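You operate a simulated robot arm through the tools that you are given. There is no shell and no other tool. Be economical: measure what you need, move in short steps, check, and stop when the job is done.

You are at the controls of a simulated robot arm. One attempt, no reset.

TASK
Reload the feeder with the two tabs from the white tray.
Fine: one tab a slot, the orange slide pushed home, the rocker back at HOLD.
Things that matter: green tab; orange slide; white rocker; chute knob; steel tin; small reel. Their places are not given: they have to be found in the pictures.

It is judged by the outcome, as a careful person would: the job done as asked, and still so three seconds after it is handed in. It fails if anything else is knocked over, pushed out of place, dropped, spilled or broken.

THE ROBOT
A 7-joint arm with a two-finger parallel gripper, fixed in place. Base frame: the origin is at the foot of the arm, x ahead of it, y to its left, z up. Readings come in mm, rad, newtons and seconds.
Its first joint turns from -1.152 to 1.152 rad. Payload 1.57 kg.
The tool frame sits at the grasp point between the pads (the TCP): z along the fingers, y along the line on which they close. The tips reach 30 mm beyond it. The gripper opens to 110 mm. The fingers are 24 mm wide and 12 mm thick; the gripper's body (48 by 112 mm) begins 78 mm behind the TCP.
Orientation is that of the tool frame in the base frame, as [roll, pitch, yaw] about the fixed x, y, z axes, in that order (R = Rz(yaw) Ry(pitch) Rx(roll)). With the fingers straight down and closing along the base's y, the tool's x points along the base's -x, its y along +y and its z along -z.

THE INTERFACE
- The arm moves only by the tool step_arm. Its argument "increments" is a list of rows, each a list of 3 entries, a list of its own where there are three numbers: the shift along the tool's x, y, z in mm, then the turn, a rotation vector about the tool's x, y, z in rad, then the closure, from 0 (fully open) to 1 (shut). In form: [[[tx, ty, tz], [wx, wy, wz], jaw], ...]. A call has 1 to 10 rows; each row is the pose to reach, as a shift and turn from the pose commanded when the call began, along the tool's axes at that moment. A row lasts 0.2 s, in which the tool goes at most 50 mm and 0.15 rad; a call with a longer step from one row to the next is refused whole, and so is a gripper value outside its range. Where a pose cannot be reached the arm comes as near as it can. A force on the tool above 90 N (or 10 N above the force at the start of the call, whichever is more), or a blocked arm, ends the call early, and 0.2 s more pass. Each finger travels about 108 mm/s and halts on what it meets, pressing with about 35 N; the grip force reading is that of the motor and also rises with nothing between the fingers. The clock runs only during rows and for 0.2 s after the last one: add rows that repeat a pose to give the fingers time. It gives the time, the measured TCP pose, the force on the tool (base axes), the opening and the grip force at its end, in the units of the frame above (readings bear some noise), and new pictures: "views" is both (left out), scene, wrist or none.
- Cameras (640 x 400 px; columns grow to the right, rows downward): "scene" is fixed at [157.7, -390.7, 1396]; the picture's right is [0.82, -0.57, 0.00], its down [-0.36, -0.52, -0.78] and it looks along [0.44, 0.64, -0.63] (base axes); focal length 296 px, centre (320, 200). "wrist" rides on the gripper at [70, 16, -141] in the tool frame; the picture's right is [-0.23, 0.97, 0.00], its down [-0.86, -0.20, -0.48] and it looks along [-0.47, -0.11, 0.88] (tool axes); focal length 222 px, centre (320, 200).
- pixel_to_xyz(camera, pixels): for up to 12 pixels [column, row] of the newest picture of that camera ("zoom" is the newest enlarged one), the place [x, y, z] in the base frame of the surface seen there, good to about 3 mm. No time passes.
- enlarge(camera, box): a new picture of the part [left, top, right, bottom] of that camera's present view, enlarged. No time passes.
- finish_job(): hands the job in; it is judged then, once.

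Keep the steps short. Do not move on a guess: measure, check each grasp and each placing, and mend mistakes. In all there are 80 turns and 170 pictures (those below and enlarged ones count). Leave the gripper open and the arm clear of the work at the hand-in unless told otherwise, and finish with a single line.

The tools are called after "Emit:" as name(argument=value, ...) on one line, values as JSON. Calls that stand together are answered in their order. step_arm: Moves the arm, as the interface text tells. Its arguments: {"type":"object","properties":{"increments":{"type":"array","items":{"type":"array"}},"views":{"type":"string","enum":["both","scene","wrist","none"]}},"required":["increments"]} The other tools are called the same way: pixel_to_xyz (camera, pixels) gives the place of the surface under pixels of a picture; enlarge (camera, box) takes an enlarged picture of a part of a camera's view; finish_job () hands the job in.

At the start:

```text
clock: 0.0
tcp_pos: [373.0, 248.2, 1163.2]
tool_rot: [3.14, 0.001, -3.141]
force: [0.4, 0.0, -0.1]
finger_gap: 110.1
grip_force: 0.0
```

scene: 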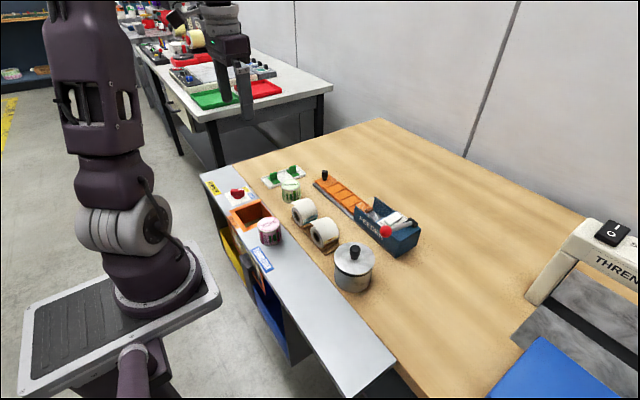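
wrist: 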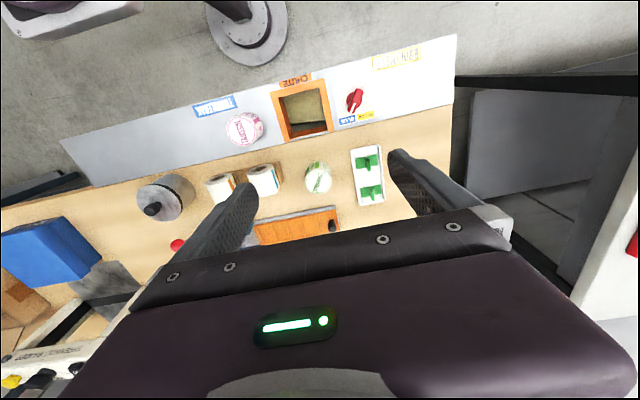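

I see the tray with green tabs (scene ~285,177), the orange slide (~345,195), and the feeder (~388,228). I'll enlarge these areas first.

Emit:
enlarge(camera="scene", box=[300, 160, 430, 265])

Emit:
enlarge(camera="scene", box=[195, 155, 325, 250])

Emit:
enlarge(camera="wrist", box=[180, 40, 440, 250])

```text
3.81 times, centred on (365, 212) of scene
```

zoom: 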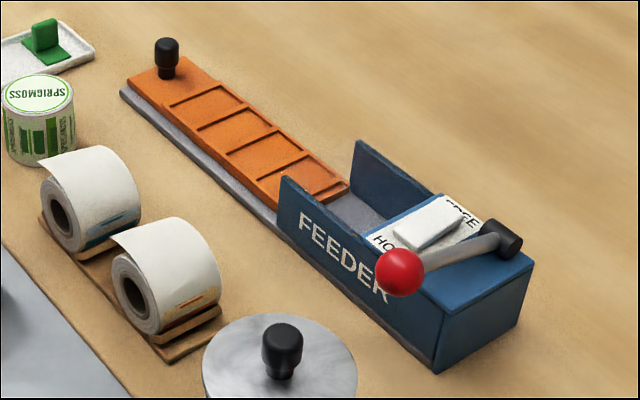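

```text
4.21 times, centred on (260, 202) of scene
```

zoom: 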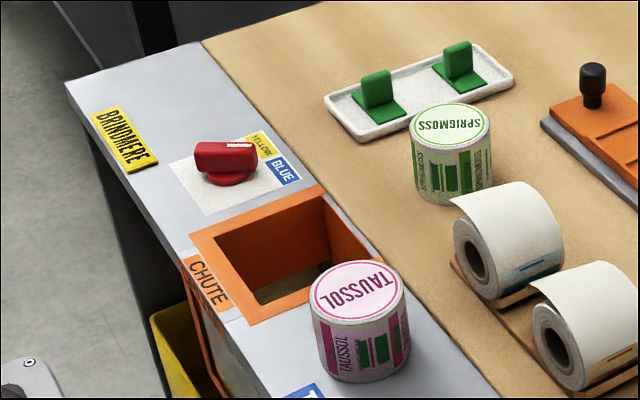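

```text
1.90 times, centred on (310, 145) of wrist
```

zoom: 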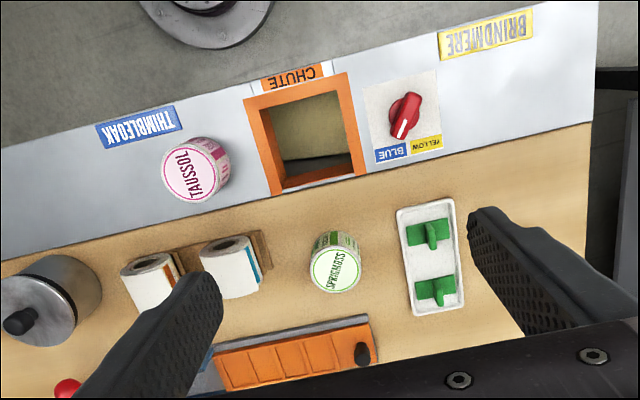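

Measuring main places from the scene picture.

Emit:
enlarge(camera="scene", box=[350, 190, 425, 260])

Emit:
pixel_to_xyz(camera="scene", pixels=[[324, 170], [327, 183], [345, 195], [358, 206], [385, 231], [402, 223], [405, 218], [275, 181], [293, 174], [289, 186], [304, 205], [355, 250]])

```text
5.71 times, centred on (388, 225) of scene
```

zoom: 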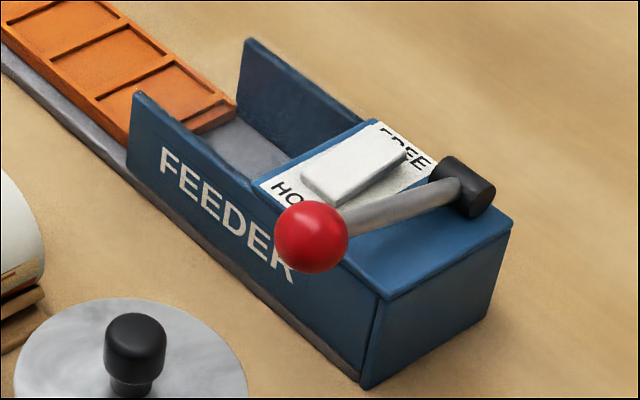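

```text
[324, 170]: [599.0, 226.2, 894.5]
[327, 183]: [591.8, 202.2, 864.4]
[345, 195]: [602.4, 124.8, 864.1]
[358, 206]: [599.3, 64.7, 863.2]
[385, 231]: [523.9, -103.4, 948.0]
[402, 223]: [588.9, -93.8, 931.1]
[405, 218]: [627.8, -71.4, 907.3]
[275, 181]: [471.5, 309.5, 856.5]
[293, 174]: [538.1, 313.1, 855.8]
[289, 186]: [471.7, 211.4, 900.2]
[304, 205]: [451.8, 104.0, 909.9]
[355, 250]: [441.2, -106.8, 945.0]
```

The readings put the table at z≈855, not 222, and things at x≈600. I'll check where the foot of the arm measures and other reference points.

Emit:
pixel_to_xyz(camera="scene", pixels=[[120, 300], [45, 380], [205, 285], [185, 250], [250, 40], [238, 90], [300, 370], [450, 200], [240, 165], [60, 150], [340, 300], [223, 90]])

Emit:
pixel_to_xyz(camera="wrist", pixels=[[365, 161], [371, 192], [318, 180], [332, 225], [290, 232], [245, 130], [390, 200], [355, 100], [240, 20], [160, 200], [300, 110], [177, 244]])

```text
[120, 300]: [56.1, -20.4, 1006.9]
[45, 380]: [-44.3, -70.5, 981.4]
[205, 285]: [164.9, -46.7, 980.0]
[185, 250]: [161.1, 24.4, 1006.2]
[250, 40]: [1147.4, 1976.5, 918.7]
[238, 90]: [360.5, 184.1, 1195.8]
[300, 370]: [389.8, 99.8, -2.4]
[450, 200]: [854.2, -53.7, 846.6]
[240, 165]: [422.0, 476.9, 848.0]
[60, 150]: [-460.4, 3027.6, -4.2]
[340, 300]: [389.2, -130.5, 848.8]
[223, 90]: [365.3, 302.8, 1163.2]
```

```text
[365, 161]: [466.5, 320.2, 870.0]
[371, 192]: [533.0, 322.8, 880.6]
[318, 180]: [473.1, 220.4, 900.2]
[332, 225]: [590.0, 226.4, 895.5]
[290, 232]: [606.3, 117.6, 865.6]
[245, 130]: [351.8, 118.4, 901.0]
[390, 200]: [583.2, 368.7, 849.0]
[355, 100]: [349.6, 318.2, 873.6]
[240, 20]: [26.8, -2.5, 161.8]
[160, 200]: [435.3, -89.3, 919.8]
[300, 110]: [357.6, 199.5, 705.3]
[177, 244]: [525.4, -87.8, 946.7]
```

Both cameras agree: table ≈848 mm in these coordinates, so the stated 222 doesn't hold, and I'll trust the measurements. Now I move the wrist camera over the feeder at safe height to view slots and rocker.

Emit:
step_arm(increments=[[[-16, -37, 10], [0, 0, 0], 0], [[-32, -74, 20], [0, 0, 0], 0], [[-48, -111, 30], [0, 0, 0], 0], [[-64, -148, 40], [0, 0, 0], 0], [[-80, -185, 50], [0, 0, 0], 0], [[-96, -222, 60], [0, 0, 0], 0], [[-112, -250, 70], [0, 0, 0], 0]], views="wrist")

```text
clock: 1.6
tcp_pos: [486.3, -2.1, 1093.4]
tool_rot: [-3.141, 0.001, -3.139]
force: [0.6, 0.0, 0.6]
finger_gap: 110.0
grip_force: 0.1
```

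wrist: 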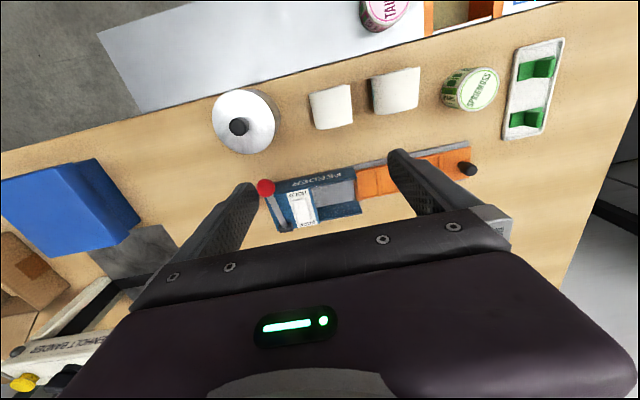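

Emit:
enlarge(camera="wrist", box=[240, 140, 380, 240])

Emit:
enlarge(camera="wrist", box=[340, 30, 580, 210])

Emit:
pixel_to_xyz(camera="wrist", pixels=[[265, 187], [284, 213], [295, 200], [302, 207], [309, 218], [340, 192], [318, 185], [360, 180], [371, 182], [280, 200], [313, 222], [350, 172]])

```text
4.00 times, centred on (310, 190) of wrist
```

zoom: 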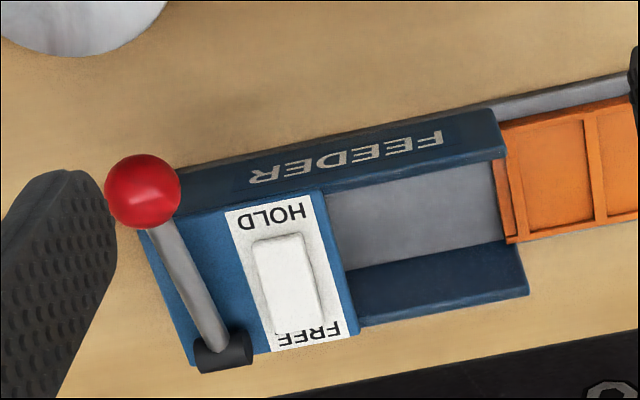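

```text
2.22 times, centred on (460, 120) of wrist
```

zoom: 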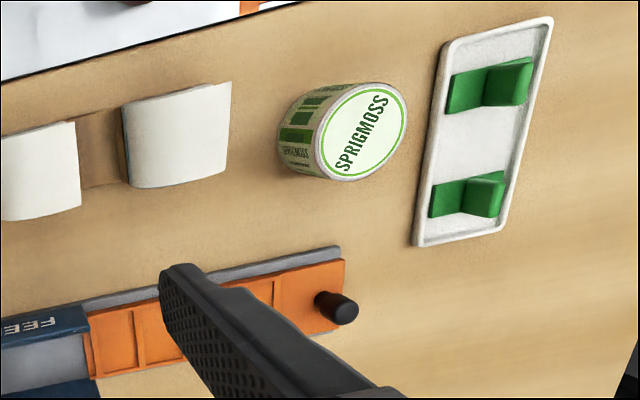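

```text
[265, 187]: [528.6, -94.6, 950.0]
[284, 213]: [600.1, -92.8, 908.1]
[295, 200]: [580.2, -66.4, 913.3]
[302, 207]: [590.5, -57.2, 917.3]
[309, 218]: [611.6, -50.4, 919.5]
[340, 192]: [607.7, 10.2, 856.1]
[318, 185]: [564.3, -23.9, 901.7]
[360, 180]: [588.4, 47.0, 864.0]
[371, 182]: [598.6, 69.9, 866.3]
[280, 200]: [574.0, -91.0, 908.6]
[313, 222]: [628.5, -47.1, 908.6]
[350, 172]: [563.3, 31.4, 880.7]
```

Rocker on top at ~(600,-57,917), between HOLD and FREE. I need a closer look at rocker: move lower and back a bit so it falls centrally in the wrist view.

Emit:
step_arm(increments=[[[0, 10, 40], [0, 0, 0], 0], [[0, 20, 80], [0, 0, 0], 0]], views="wrist")

```text
clock: 2.2
tcp_pos: [484.8, 18.8, 1013.2]
tool_rot: [-3.141, 0.0, -3.141]
force: [0.3, 0.7, -0.7]
finger_gap: 109.9
grip_force: 0.2
```

wrist: 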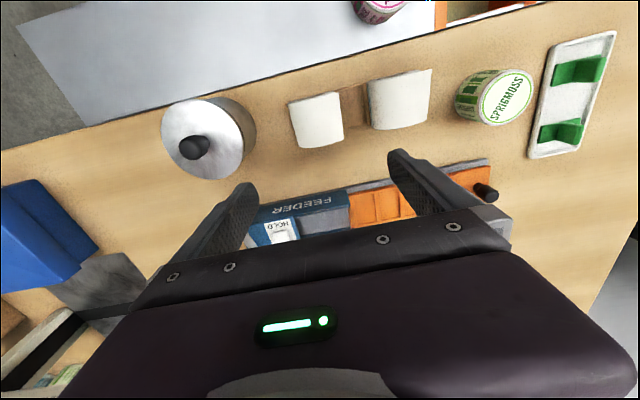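

Emit:
step_arm(increments=[[[-45, 0, -10], [0, 0, 0], 0], [[-90, 0, -20], [0, 0, 0], 0]], views="wrist")

Emit:
enlarge(camera="wrist", box=[220, 100, 420, 225])

```text
clock: 2.8
tcp_pos: [574.9, 17.4, 1034.4]
tool_rot: [-3.14, -0.001, -3.141]
force: [1.2, 0.3, 0.8]
finger_gap: 110.1
grip_force: 0.0
```

wrist: 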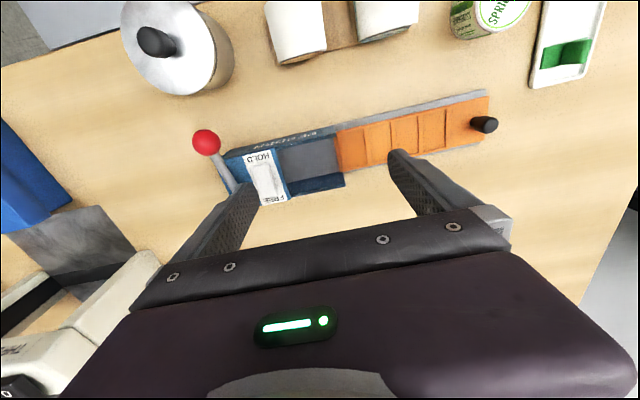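

```text
3.20 times, centred on (320, 162) of wrist
```

zoom: 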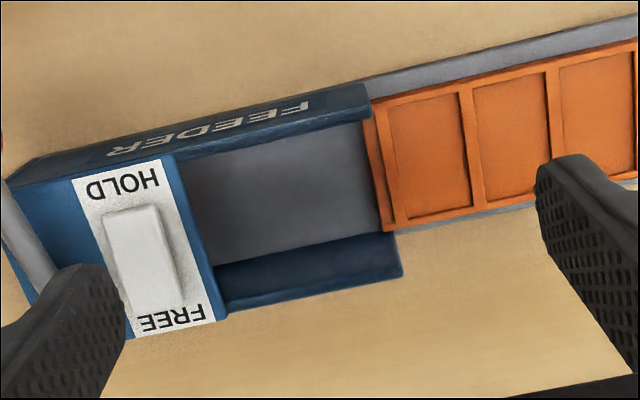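

Emit:
pixel_to_xyz(camera="zoom", pixels=[[130, 218], [140, 245], [150, 270], [155, 298], [170, 280], [120, 178], [430, 155], [465, 150], [512, 140], [395, 160], [377, 165], [290, 190]])

Emit:
enlarge(camera="wrist", box=[330, 80, 510, 190])

Emit:
enlarge(camera="scene", box=[300, 160, 430, 265])

```text
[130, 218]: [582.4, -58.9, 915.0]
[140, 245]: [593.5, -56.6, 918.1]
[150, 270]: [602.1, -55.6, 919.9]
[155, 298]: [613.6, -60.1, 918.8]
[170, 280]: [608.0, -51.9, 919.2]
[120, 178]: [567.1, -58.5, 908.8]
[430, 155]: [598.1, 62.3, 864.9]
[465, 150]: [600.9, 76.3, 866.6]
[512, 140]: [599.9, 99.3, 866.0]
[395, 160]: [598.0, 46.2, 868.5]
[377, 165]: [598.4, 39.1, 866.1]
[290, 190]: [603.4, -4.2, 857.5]
```

```text
3.56 times, centred on (420, 135) of wrist
```

zoom: 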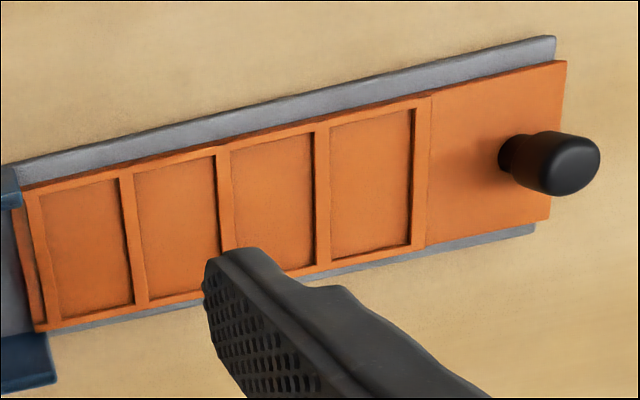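

```text
3.81 times, centred on (365, 212) of scene
```

zoom: 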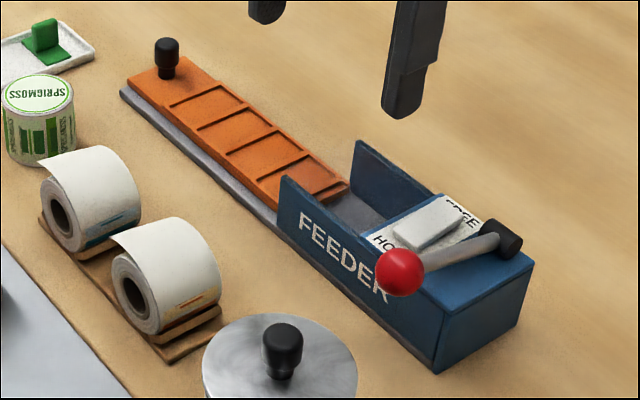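

HOLD end is lower (915 vs 919.5): the rocker is at HOLD now, and slide slots are four (~30 mm pitch). Next look at the tray from close: move to (475,325,1020).

Emit:
step_arm(increments=[[[13, 39, 0], [0, 0, 0], 0], [[26, 78, 0], [0, 0, 0], 0], [[39, 117, 0], [0, 0, 0], 0], [[52, 156, 0], [0, 0, 0], 0], [[65, 195, 0], [0, 0, 0], 0], [[78, 234, 5], [0, 0, 0], 0.3], [[90, 273, 10], [0, 0, 0], 0.4], [[100, 308, 30], [0, 0, 0], 0.5], [[100, 308, 30], [0, 0, 0], 0.5]], views="wrist")

Emit:
enlarge(camera="wrist", box=[240, 60, 420, 180])

```text
clock: 4.8
tcp_pos: [475.6, 326.3, 1004.1]
tool_rot: [-3.141, -0.001, -3.141]
force: [0.2, 0.1, 0.7]
finger_gap: 55.0
grip_force: 0.1
```

wrist: 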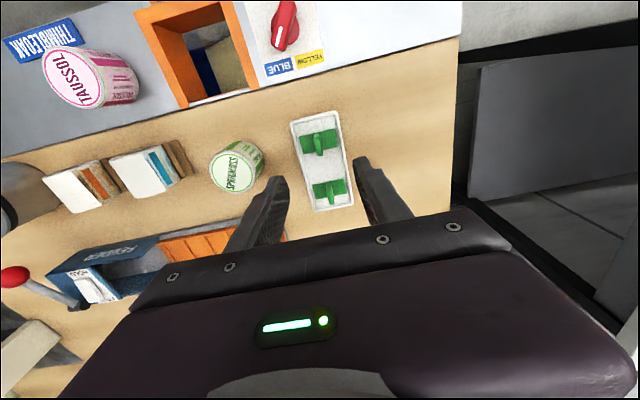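

```text
3.33 times, centred on (330, 120) of wrist
```

zoom: 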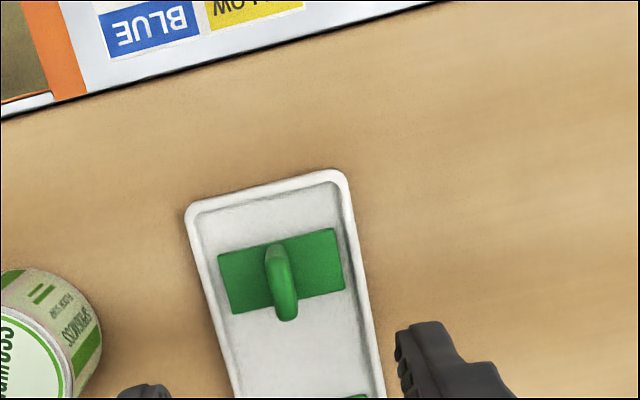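

Emit:
pixel_to_xyz(camera="zoom", pixels=[[222, 256], [337, 232], [342, 288], [235, 311], [273, 250], [287, 308], [276, 265], [280, 285], [250, 285], [320, 265]])

Emit:
enlarge(camera="wrist", box=[270, 130, 390, 210])

```text
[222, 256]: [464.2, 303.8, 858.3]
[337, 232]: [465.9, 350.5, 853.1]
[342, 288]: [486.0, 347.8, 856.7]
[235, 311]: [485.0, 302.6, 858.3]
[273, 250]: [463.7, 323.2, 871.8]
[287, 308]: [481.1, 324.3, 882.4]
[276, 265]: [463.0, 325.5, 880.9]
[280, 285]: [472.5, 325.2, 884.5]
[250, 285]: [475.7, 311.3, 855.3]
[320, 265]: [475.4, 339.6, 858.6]
```

```text
5.00 times, centred on (330, 170) of wrist
```

zoom: 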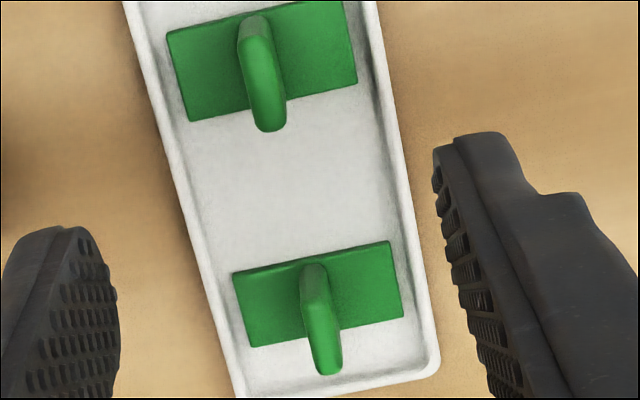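

Tab A: base 46×22, fin centre (473,325), fin top 884, thin along y. Measuring tab B and the tray.

Emit:
pixel_to_xyz(camera="zoom", pixels=[[238, 274], [388, 245], [401, 314], [252, 345], [313, 272], [328, 368], [316, 290], [322, 330], [275, 310], [370, 290], [262, 60], [270, 120]])

```text
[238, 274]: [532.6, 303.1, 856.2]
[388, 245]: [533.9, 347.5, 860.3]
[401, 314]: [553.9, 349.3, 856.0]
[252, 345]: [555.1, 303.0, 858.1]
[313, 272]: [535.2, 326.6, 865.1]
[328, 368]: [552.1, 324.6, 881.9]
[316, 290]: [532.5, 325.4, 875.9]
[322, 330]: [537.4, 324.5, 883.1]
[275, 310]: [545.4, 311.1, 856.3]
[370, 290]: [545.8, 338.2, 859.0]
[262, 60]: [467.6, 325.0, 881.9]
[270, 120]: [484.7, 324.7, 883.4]
```

Now a close view of the slots before picking: move above the slide.

Emit:
step_arm(increments=[[[-20, -39, -10], [0, 0, 0], 0.3], [[-40, -78, -20], [0, 0, 0], 0.3], [[-60, -117, -20], [0, 0, 0], 0.3], [[-80, -156, -20], [0, 0, 0], 0.3], [[-100, -195, -10], [0, 0, 0], 0.3], [[-100, -195, 10], [0, 0, 0], 0.3]], views="wrist")

Emit:
enlarge(camera="wrist", box=[230, 80, 410, 190])

```text
clock: 6.2
tcp_pos: [574.3, 131.1, 993.1]
tool_rot: [3.141, 0.0, -3.141]
force: [0.2, 0.9, -0.6]
finger_gap: 76.9
grip_force: 0.1
```

wrist: 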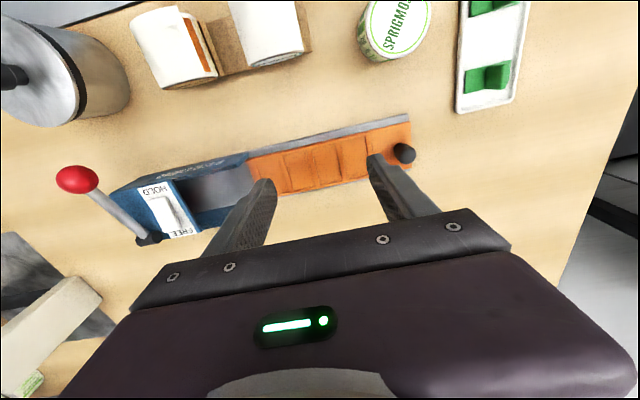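

```text
3.56 times, centred on (320, 135) of wrist
```

zoom: 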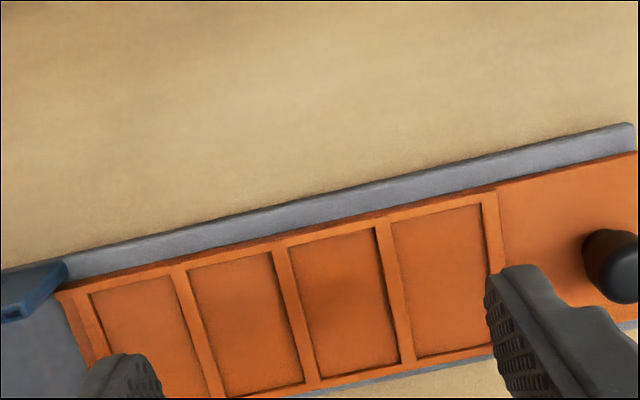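

Emit:
pixel_to_xyz(camera="zoom", pixels=[[291, 251], [374, 230], [398, 360], [307, 382], [393, 222], [481, 204], [417, 356], [345, 305], [445, 280], [245, 320], [385, 290], [150, 340]])

Emit:
pixel_to_xyz(camera="zoom", pixels=[[188, 271], [270, 253], [302, 382], [222, 396], [280, 300], [495, 240], [330, 215], [560, 200], [460, 350], [500, 349]])

```text
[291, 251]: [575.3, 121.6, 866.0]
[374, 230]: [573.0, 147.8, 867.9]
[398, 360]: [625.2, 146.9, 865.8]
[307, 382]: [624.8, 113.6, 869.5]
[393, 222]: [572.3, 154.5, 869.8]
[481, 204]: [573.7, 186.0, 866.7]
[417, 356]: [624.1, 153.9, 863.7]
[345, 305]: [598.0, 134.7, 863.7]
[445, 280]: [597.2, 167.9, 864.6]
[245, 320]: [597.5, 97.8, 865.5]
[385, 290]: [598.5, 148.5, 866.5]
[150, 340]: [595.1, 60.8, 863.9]
```

```text
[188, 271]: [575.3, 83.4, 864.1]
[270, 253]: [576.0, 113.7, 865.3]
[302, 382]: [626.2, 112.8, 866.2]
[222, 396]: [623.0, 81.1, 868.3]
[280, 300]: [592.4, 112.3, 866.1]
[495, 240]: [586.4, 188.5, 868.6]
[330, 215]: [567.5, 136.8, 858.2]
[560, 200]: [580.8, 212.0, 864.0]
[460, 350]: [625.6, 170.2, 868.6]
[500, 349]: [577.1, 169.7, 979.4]
```

Slots: x 574–625, floors ~864, slot 3 centre (599.5,133.5), slot 4 centre (599.5,169). I'll load those two. Now go above tab B (543.5,325) with fingers at 40 mm.

Emit:
step_arm(increments=[[[8, 48, 0], [0, 0, 0], 0.4], [[16, 96, 0], [0, 0, 0], 0.5], [[24, 144, 10], [0, 0, 0], 0.636], [[31, 194, 20], [0, 0, 0], 0.636], [[31, 194, 60], [0, 0, 0], 0.636], [[31, 194, 60], [0, 0, 0], 0.636]], views="both")

Emit:
enlarge(camera="wrist", box=[230, 80, 410, 200])

```text
refused: row 4 steps farther than a row can; nothing moved
```

```text
3.33 times, centred on (320, 140) of wrist
```

zoom: 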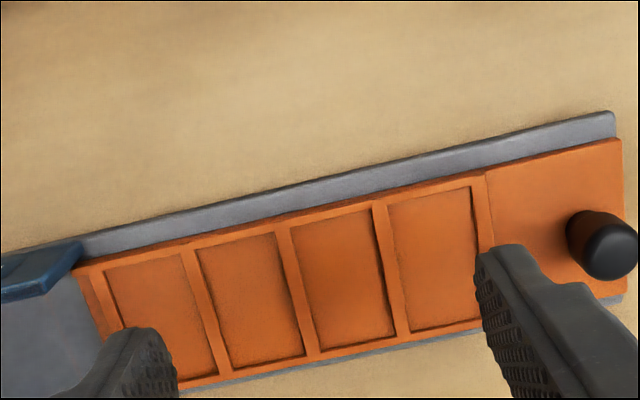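

The step was slightly too long, so nothing moved; I resend with smaller rows.

Emit:
step_arm(increments=[[[8, 45, 0], [0, 0, 0], 0.4], [[16, 90, 0], [0, 0, 0], 0.5], [[24, 135, 0], [0, 0, 0], 0.636], [[31, 175, 10], [0, 0, 0], 0.636], [[31, 194, 40], [0, 0, 0], 0.636], [[31, 194, 60], [0, 0, 0], 0.636], [[31, 194, 60], [0, 0, 0], 0.636]], views="both")

Emit:
enlarge(camera="wrist", box=[230, 100, 410, 220])

Emit:
enlarge(camera="scene", box=[240, 120, 340, 200])

```text
clock: 7.8
tcp_pos: [545.3, 326.7, 933.0]
tool_rot: [3.14, 0.0, -3.14]
force: [-0.5, -0.6, 0.9]
finger_gap: 39.9
grip_force: 0.1
```

scene: 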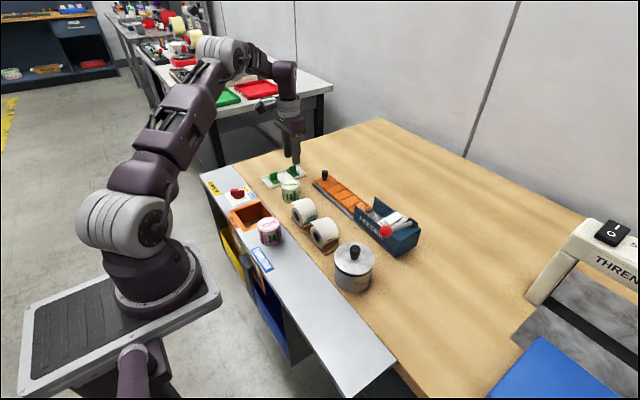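
wrist: 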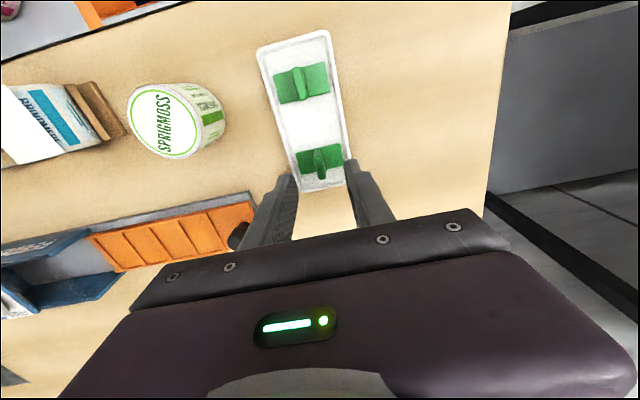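

```text
3.33 times, centred on (320, 160) of wrist
```

zoom: 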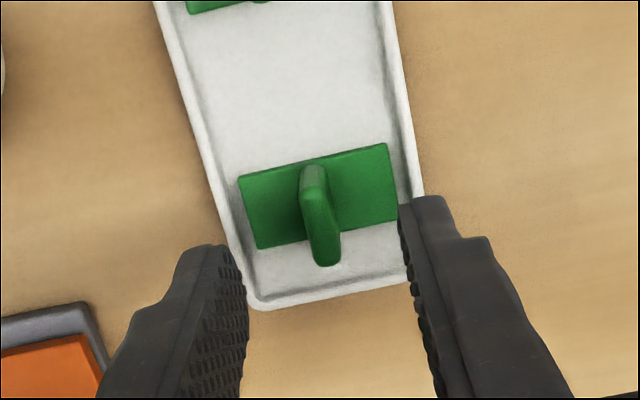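

```text
5.00 times, centred on (290, 160) of scene
```

zoom: 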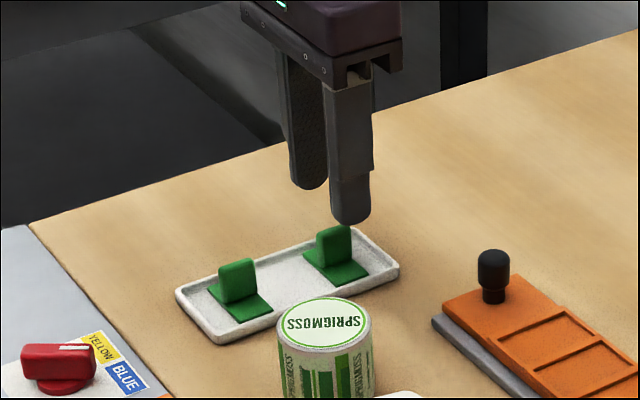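

Fingers straddle the fin well. Narrow to ~24 mm (to stay clear of the rim), descend to TCP 894, close.

Emit:
step_arm(increments=[[[2, -1.5, 0], [0, 0, 0], 0.78], [[2, -1.5, 20], [0, 0, 0], 0.78], [[2, -1.5, 39], [0, 0, 0], 0.78], [[2, -1.5, 39], [0, 0, 0], 0.78], [[2, -1.5, 39], [0, 0, 0], 1], [[2, -1.5, 39], [0, 0, 0], 1]], views="wrist")

Emit:
enlarge(camera="scene", box=[240, 120, 340, 200])

```text
clock: 9.2
tcp_pos: [541.8, 324.6, 893.5]
tool_rot: [3.139, 0.0, 3.141]
force: [0.4, 0.5, 0.7]
finger_gap: 5.9
grip_force: 26.2
```

wrist: 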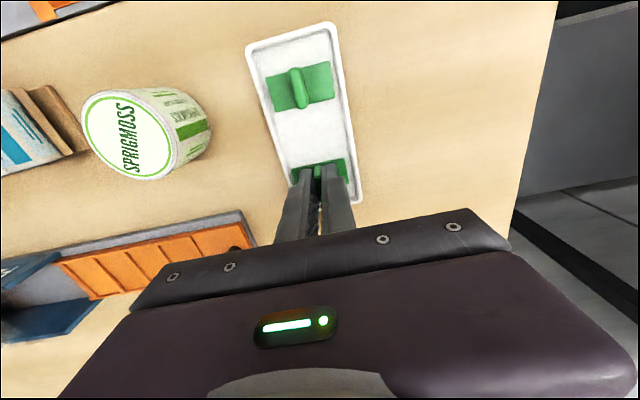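

```text
5.00 times, centred on (290, 160) of scene
```

zoom: 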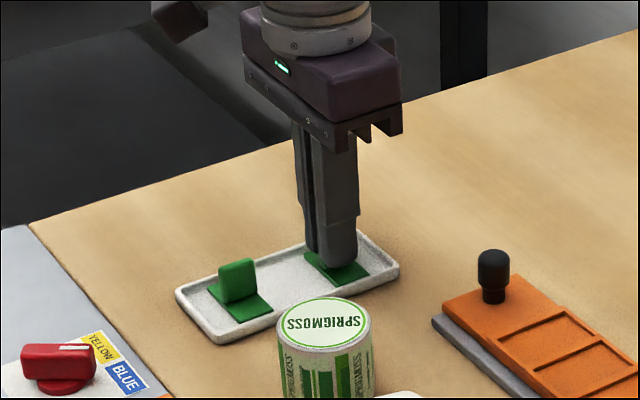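

Gripped (gap 5.9). Lift straight up, then start turning +z while staying above.

Emit:
step_arm(increments=[[[0, 0, -10], [0, 0, 0], 1], [[0, 0, -50], [0, 0, 0], 1], [[0, 0, -90], [0, 0, 0], 1], [[0, 0, -90], [0, 0, 0.15], 1], [[0, 0, -90], [0, 0, 0.3], 1], [[0, 0, -90], [0, 0, 0.45], 1], [[0, 0, -90], [0, 0, 0.6], 1], [[0, 0, -90], [0, 0, 0.75], 1]], views="both")

```text
clock: 11.0
tcp_pos: [542.5, 324.0, 984.5]
tool_rot: [3.141, 0.0, 2.39]
force: [0.4, -1.1, 0.8]
finger_gap: 6.0
grip_force: 26.5
```

scene: 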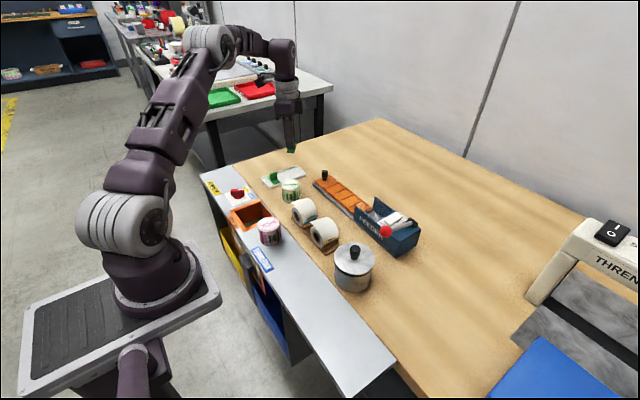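
wrist: 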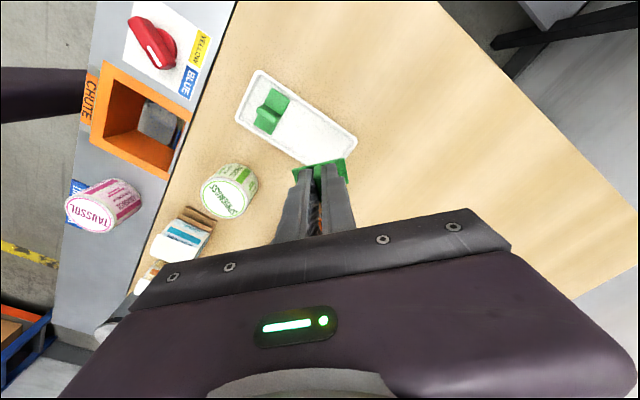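

Grip holds; yaw 2.39. Continue turn to 1.571 while moving over slot 3 (599.5,133.5).

Emit:
step_arm(increments=[[[-29, -17, 0], [0, 0, 0.14], 1], [[-57, -33, 0], [0, 0, 0.28], 1], [[-86, -50, 0], [0, 0, 0.42], 1], [[-114, -67, 0], [0, 0, 0.56], 1], [[-143, -84, 0], [0, 0, 0.7], 1], [[-171.7, -100.2, 0], [0, 0, 0.819], 1], [[-171.7, -100.2, 30], [0, 0, 0.819], 1], [[-171.7, -100.2, 50], [0, 0, 0.819], 1], [[-171.7, -100.2, 50], [0, 0, 0.819], 1]], views="both")

Emit:
enlarge(camera="wrist", box=[230, 110, 410, 220])

Emit:
enlarge(camera="scene", box=[300, 140, 420, 220])

```text
clock: 13.0
tcp_pos: [599.7, 133.1, 935.4]
tool_rot: [-3.142, 0.0, 1.572]
force: [-0.2, 0.4, 0.3]
finger_gap: 5.9
grip_force: 26.1
```

scene: 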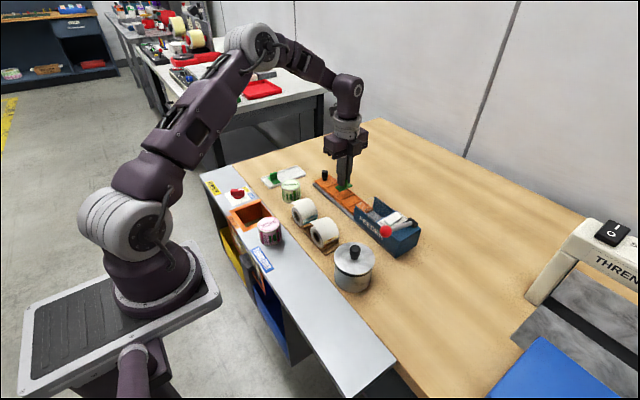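
wrist: 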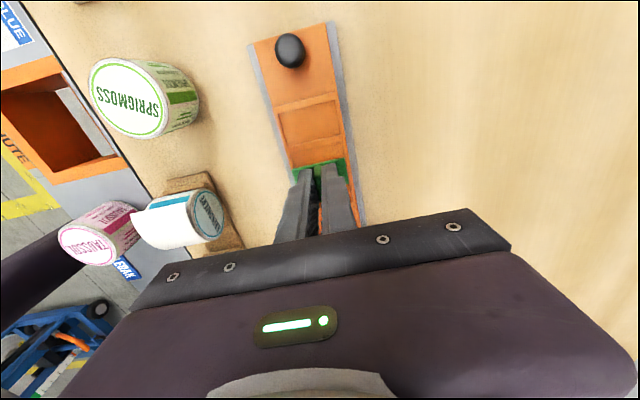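

```text
3.56 times, centred on (320, 165) of wrist
```

zoom: 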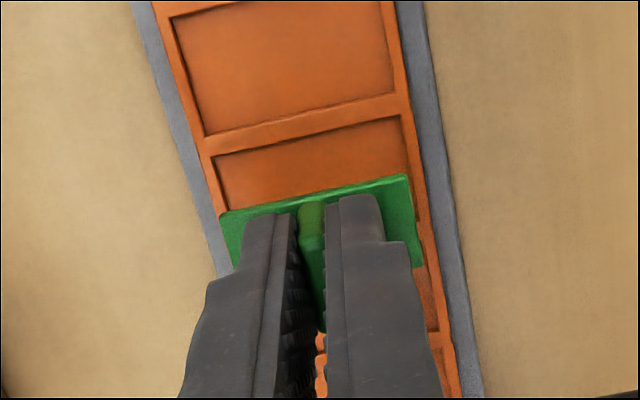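

```text
5.00 times, centred on (360, 180) of scene
```

zoom: 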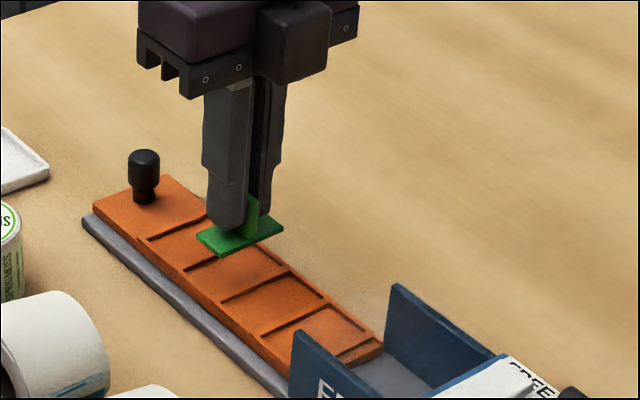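

Emit:
pixel_to_xyz(camera="zoom", pixels=[[198, 235], [232, 256], [283, 231], [253, 210], [215, 245], [265, 240]])

Emit:
pixel_to_xyz(camera="wrist", pixels=[[295, 180], [343, 170], [346, 186], [297, 190], [320, 171], [288, 146], [310, 138], [332, 133], [345, 183]])

```text
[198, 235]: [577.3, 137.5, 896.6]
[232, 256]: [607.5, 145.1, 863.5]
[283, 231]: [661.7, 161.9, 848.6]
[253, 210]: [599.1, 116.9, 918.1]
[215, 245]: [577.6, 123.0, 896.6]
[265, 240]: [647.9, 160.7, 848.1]
```

```text
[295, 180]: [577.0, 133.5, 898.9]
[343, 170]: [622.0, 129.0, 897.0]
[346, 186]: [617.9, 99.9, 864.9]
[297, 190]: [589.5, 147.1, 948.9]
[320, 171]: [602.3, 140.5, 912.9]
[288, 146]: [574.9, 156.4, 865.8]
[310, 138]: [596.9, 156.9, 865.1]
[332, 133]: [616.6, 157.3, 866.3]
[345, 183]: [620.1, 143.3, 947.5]
```

Emit:
pixel_to_xyz(camera="wrist", pixels=[[294, 171], [300, 169], [330, 163], [342, 160], [336, 163], [347, 180], [294, 182], [343, 166], [318, 168]])

```text
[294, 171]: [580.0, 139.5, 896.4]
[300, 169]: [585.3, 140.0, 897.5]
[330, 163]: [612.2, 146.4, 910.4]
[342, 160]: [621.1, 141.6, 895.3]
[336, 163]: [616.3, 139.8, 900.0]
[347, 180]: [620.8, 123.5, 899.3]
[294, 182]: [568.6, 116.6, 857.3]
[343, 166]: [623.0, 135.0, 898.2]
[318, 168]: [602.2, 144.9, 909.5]
```

Tab is centred (x 577–622, y ~122–143) over slot 3. Lower to ~905 first and read force.

Emit:
step_arm(increments=[[[0, 0, 20], [0, 0, 0], 1], [[0, 0, 29], [0, 0, 0], 1], [[0, 0, 29], [0, 0, 0], 1]], views="wrist")

Emit:
enlarge(camera="scene", box=[310, 150, 400, 215])

Emit:
enlarge(camera="wrist", box=[250, 110, 390, 210])

```text
clock: 13.8
tcp_pos: [600.7, 132.4, 906.2]
tool_rot: [3.138, 0.0, 1.575]
force: [-1.4, 0.6, 20.2]
finger_gap: 6.1
grip_force: 26.0
```

wrist: 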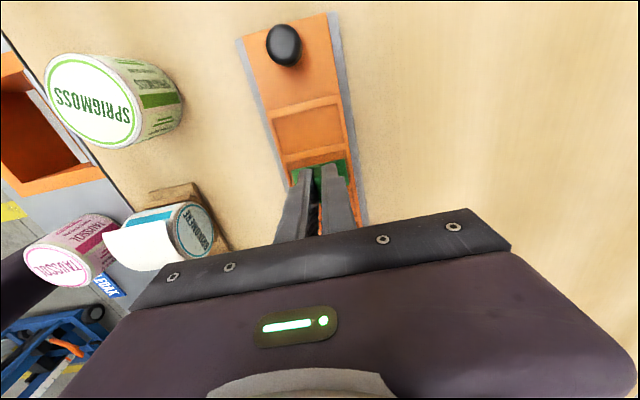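

```text
6.15 times, centred on (355, 182) of scene
```

zoom: 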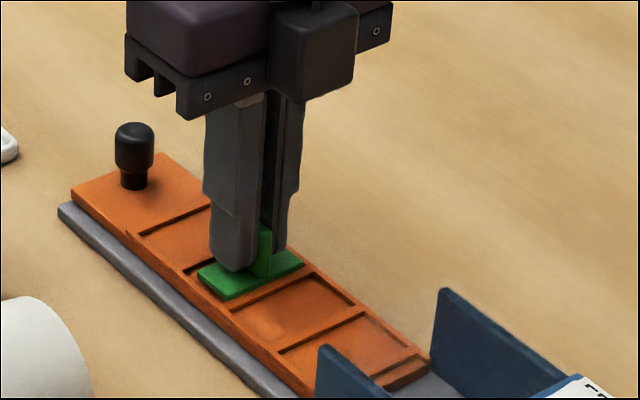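

```text
4.00 times, centred on (320, 160) of wrist
```

zoom: 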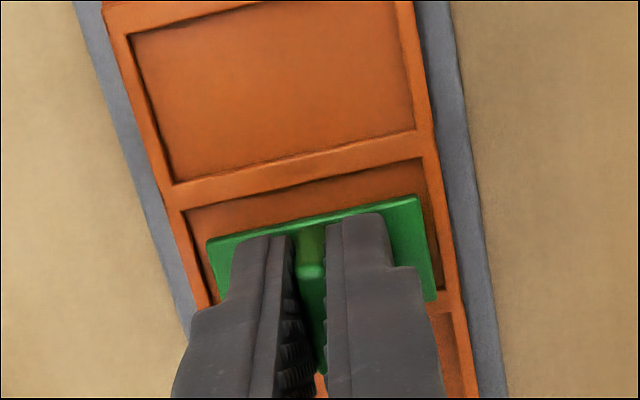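

Contact 20 N at 906. There's a visible gap on the +y side, so the tab may be sitting on the -y rib. Measuring.

Emit:
pixel_to_xyz(camera="zoom", pixels=[[212, 244], [415, 199], [200, 212], [300, 190], [418, 165], [220, 262], [430, 285], [185, 190], [442, 325], [420, 230]])

Emit:
enlarge(camera="scene", box=[330, 175, 375, 205])

```text
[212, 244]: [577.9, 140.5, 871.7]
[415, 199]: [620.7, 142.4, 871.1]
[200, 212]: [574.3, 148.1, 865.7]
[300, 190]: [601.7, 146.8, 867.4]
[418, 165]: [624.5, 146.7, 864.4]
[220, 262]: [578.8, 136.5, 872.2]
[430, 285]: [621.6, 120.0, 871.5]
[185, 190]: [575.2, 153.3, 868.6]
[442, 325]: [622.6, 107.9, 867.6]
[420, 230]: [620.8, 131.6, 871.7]
```

```text
13.33 times, centred on (352, 190) of scene
```

zoom: 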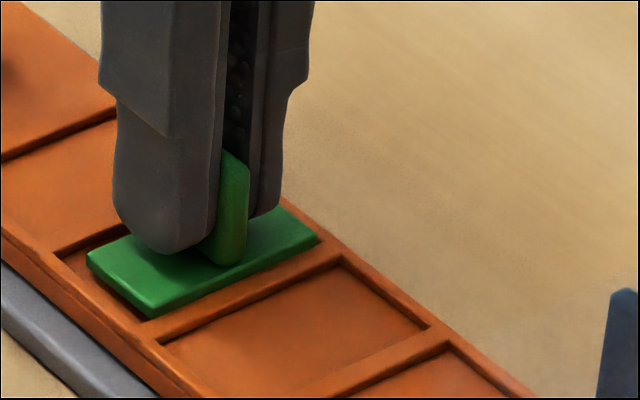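

Tab y 119.5–142.4 against slot 120–148: it rests on the -y rib. Lift 3 mm, shift +3 mm in y, lower again.

Emit:
step_arm(increments=[[[0, 0, -4], [0, 0, 0], 1], [[3, 0, -4], [0, 0, 0], 1], [[3, 0, -4], [0, 0, 0], 1], [[3, 0, 0], [0, 0, 0], 1], [[3, 0, 1.5], [0, 0, 0], 1], [[3, 0, 1.5], [0, 0, 0], 1]], views="wrist")

Emit:
enlarge(camera="scene", box=[330, 175, 375, 205])

Emit:
enlarge(camera="wrist", box=[250, 110, 390, 210])

```text
clock: 15.2
tcp_pos: [600.8, 136.6, 903.8]
tool_rot: [3.141, 0.0, 1.576]
force: [0.0, 0.1, 4.4]
finger_gap: 6.0
grip_force: 25.9
```

wrist: 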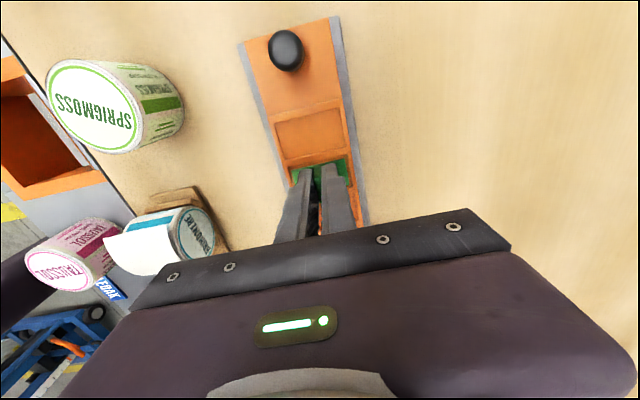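

```text
13.33 times, centred on (352, 190) of scene
```

zoom: 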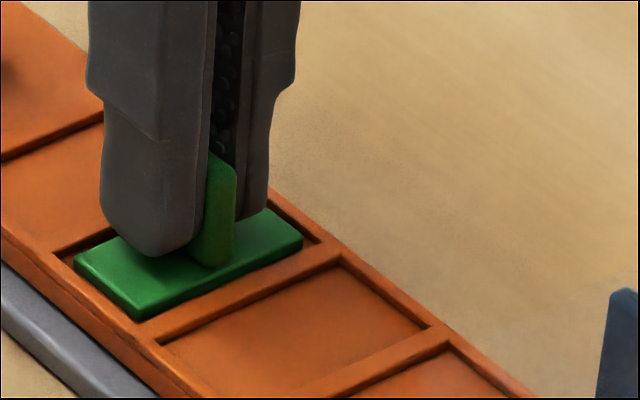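

```text
4.00 times, centred on (320, 160) of wrist
```

zoom: 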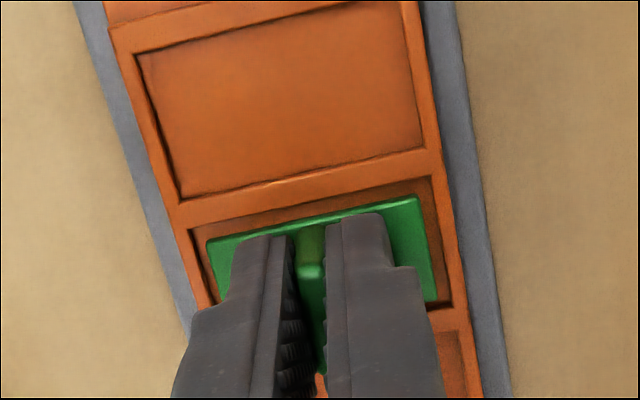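

It now sits inside the slot (903.8, light contact). Lower 1 mm more, open, and raise.

Emit:
step_arm(increments=[[[0, 0, 1], [0, 0, 0], 1], [[0, 0, 1], [0, 0, 0], 0.78], [[0, 0, 1], [0, 0, 0], 0.78], [[0, 0, -30], [0, 0, 0], 0.78], [[0, 0, -75], [0, 0, 0], 0.78], [[0, 0, -75], [0, 0, 0], 0.78]], views="wrist")

Emit:
enlarge(camera="scene", box=[310, 160, 385, 210])

Emit:
enlarge(camera="wrist", box=[250, 110, 390, 210])

```text
clock: 16.6
tcp_pos: [598.6, 135.7, 979.2]
tool_rot: [3.141, 0.001, 1.572]
force: [0.2, -0.5, 1.3]
finger_gap: 24.1
grip_force: 0.0
```

wrist: 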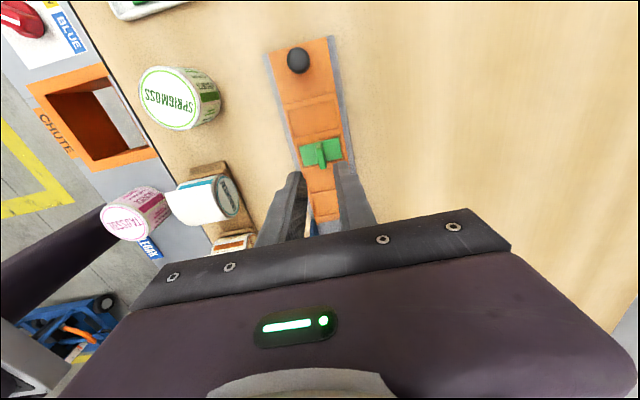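

```text
8.00 times, centred on (348, 185) of scene
```

zoom: 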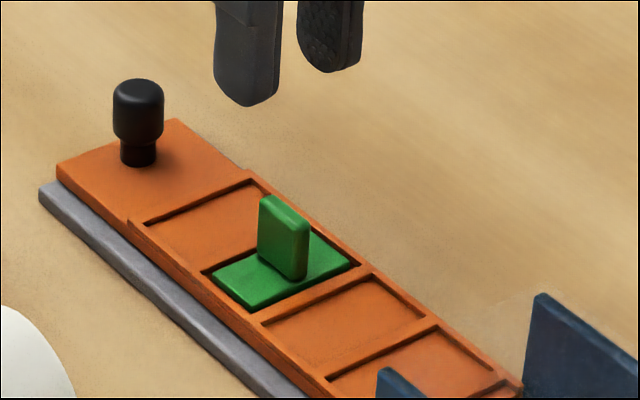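

```text
4.00 times, centred on (320, 160) of wrist
```

zoom: 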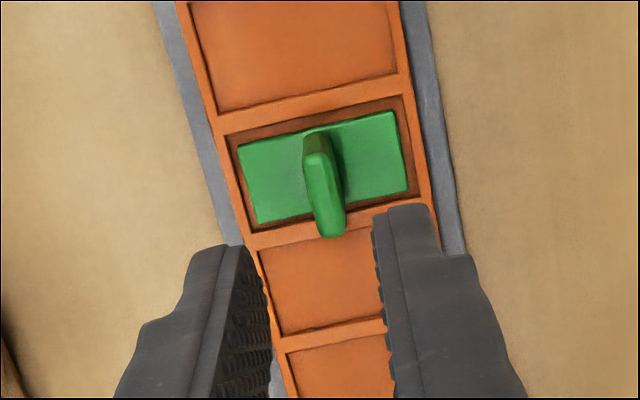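

Tab B is seated in slot 3. Return to tab A (474.5,325), turning back.

Emit:
step_arm(increments=[[[19, -12.5, 0], [0, 0, -0.15], 0.78], [[38, -25, 0], [0, 0, -0.3], 0.78], [[57, -37.5, 0], [0, 0, -0.45], 0.78], [[76, -50, 0], [0, 0, -0.6], 0.78], [[95, -62.5, 0], [0, 0, -0.75], 0.78], [[114, -75, 0], [0, 0, -0.9], 0.78], [[133, -87.5, 0], [0, 0, -1.05], 0.78], [[152, -100, 0], [0, 0, -1.2], 0.78], [[171, -112.5, 0], [0, 0, -1.35], 0.78], [[189.5, -125, 0], [0, 0, -1.5], 0.78]], views="none")

Emit:
step_arm(increments=[[[0, 0, 20], [0, 0, -0.07], 0.78], [[0, 0, 45], [0, 0, -0.07], 0.78], [[0, 0, 45], [0, 0, -0.07], 0.78]], views="wrist")

Emit:
enlarge(camera="wrist", box=[250, 110, 390, 210])

```text
clock: 18.8
tcp_pos: [474.4, 325.4, 978.9]
tool_rot: [-3.141, -0.001, 3.075]
force: [0.3, -0.2, -0.2]
finger_gap: 24.1
grip_force: 0.1
```

```text
clock: 19.6
tcp_pos: [473.6, 325.1, 933.5]
tool_rot: [3.141, 0.0, -3.14]
force: [-0.6, -0.4, -0.5]
finger_gap: 24.3
grip_force: 0.1
```

wrist: 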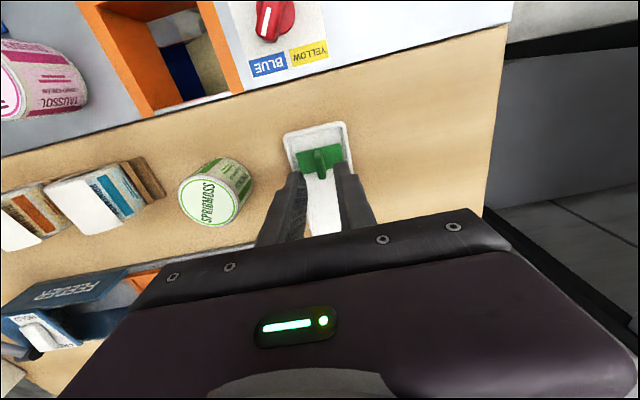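

```text
4.00 times, centred on (320, 160) of wrist
```

zoom: 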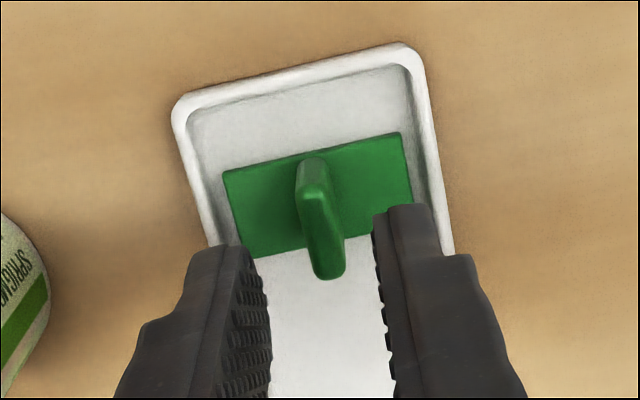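

Aligned. Descend 40 and close.

Emit:
step_arm(increments=[[[-1, 0, 20], [0, 0, 0], 0.78], [[-1, 0, 40], [0, 0, 0], 0.78], [[-1, 0, 40], [0, 0, 0], 0.78], [[-1, 0, 40], [0, 0, 0], 1], [[-1, 0, 40], [0, 0, 0], 1]], views="wrist")

```text
clock: 20.8
tcp_pos: [475.3, 326.3, 892.9]
tool_rot: [3.141, 0.0, -3.14]
force: [-0.3, 0.2, 0.7]
finger_gap: 5.9
grip_force: 26.2
```

wrist: 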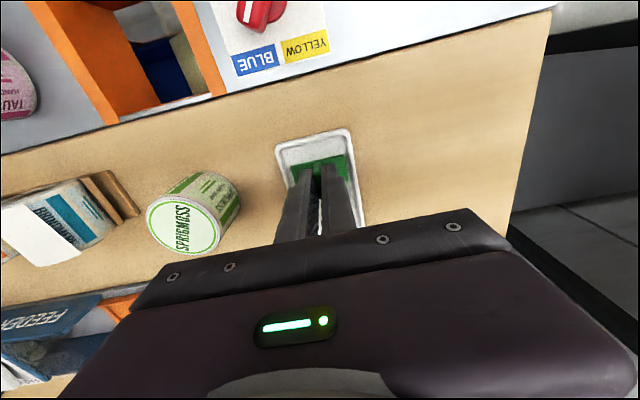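

Gripped. Lift 90, then move above slot 4 while turning.

Emit:
step_arm(increments=[[[0, 0, -10], [0, 0, 0], 1], [[0, 0, -50], [0, 0, 0], 1], [[0, 0, -90], [0, 0, 0], 1], [[-18, -22, -90], [0, 0, 0.15], 1], [[-36, -45, -90], [0, 0, 0.3], 1], [[-54, -67, -90], [0, 0, 0.45], 1], [[-72, -89, -90], [0, 0, 0.6], 1], [[-90, -111, -90], [0, 0, 0.75], 1], [[-108, -134, -90], [0, 0, 0.9], 1], [[-125, -156, -90], [0, 0, 1.05], 1]], views="none")

Emit:
step_arm(increments=[[[0, 0, 0], [0, 0, 0.15], 1], [[0, 0, 0], [0, 0, 0.3], 1], [[0, 0, 0], [0, 0, 0.45], 1], [[0, 0, 0], [0, 0, 0.52], 1], [[0, 0, 45], [0, 0, 0.52], 1], [[0, 0, 60], [0, 0, 0.52], 1], [[0, 0, 60], [0, 0, 0.52], 1]], views="wrist")

Emit:
enlarge(camera="wrist", box=[250, 110, 390, 210])

Emit:
enlarge(camera="scene", box=[310, 160, 385, 210])

```text
clock: 23.0
tcp_pos: [599.6, 171.0, 983.6]
tool_rot: [-3.141, -0.001, 2.092]
force: [0.4, 0.0, -0.1]
finger_gap: 6.3
grip_force: 25.9
```

```text
clock: 24.6
tcp_pos: [600.4, 170.6, 923.5]
tool_rot: [-3.141, 0.001, 1.571]
force: [-0.9, -0.4, 0.0]
finger_gap: 5.9
grip_force: 25.6
```

wrist: 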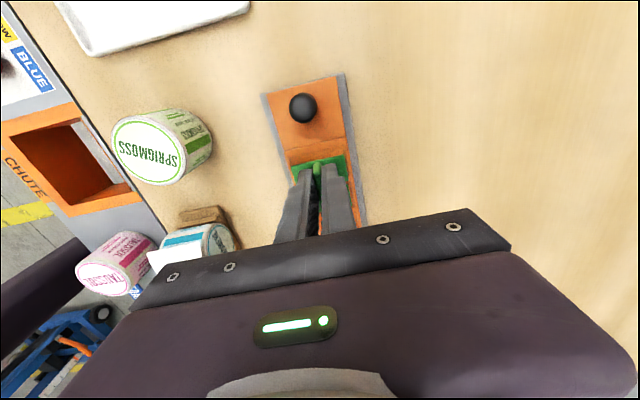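

```text
4.00 times, centred on (320, 160) of wrist
```

zoom: 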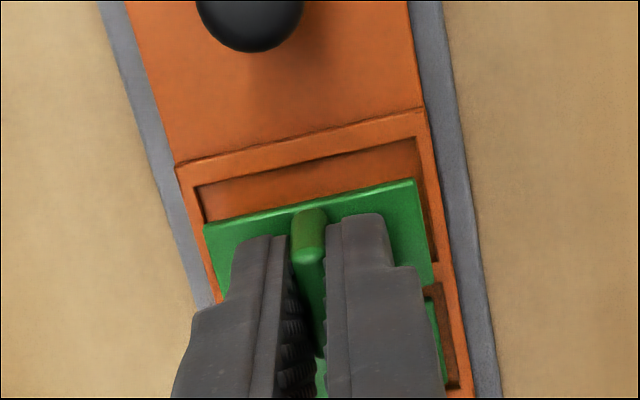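

```text
8.00 times, centred on (348, 185) of scene
```

zoom: 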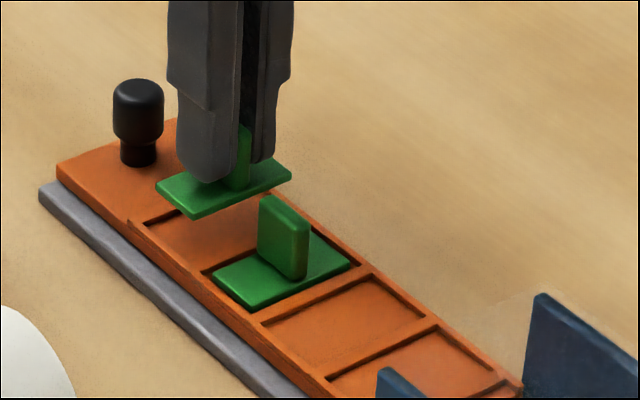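

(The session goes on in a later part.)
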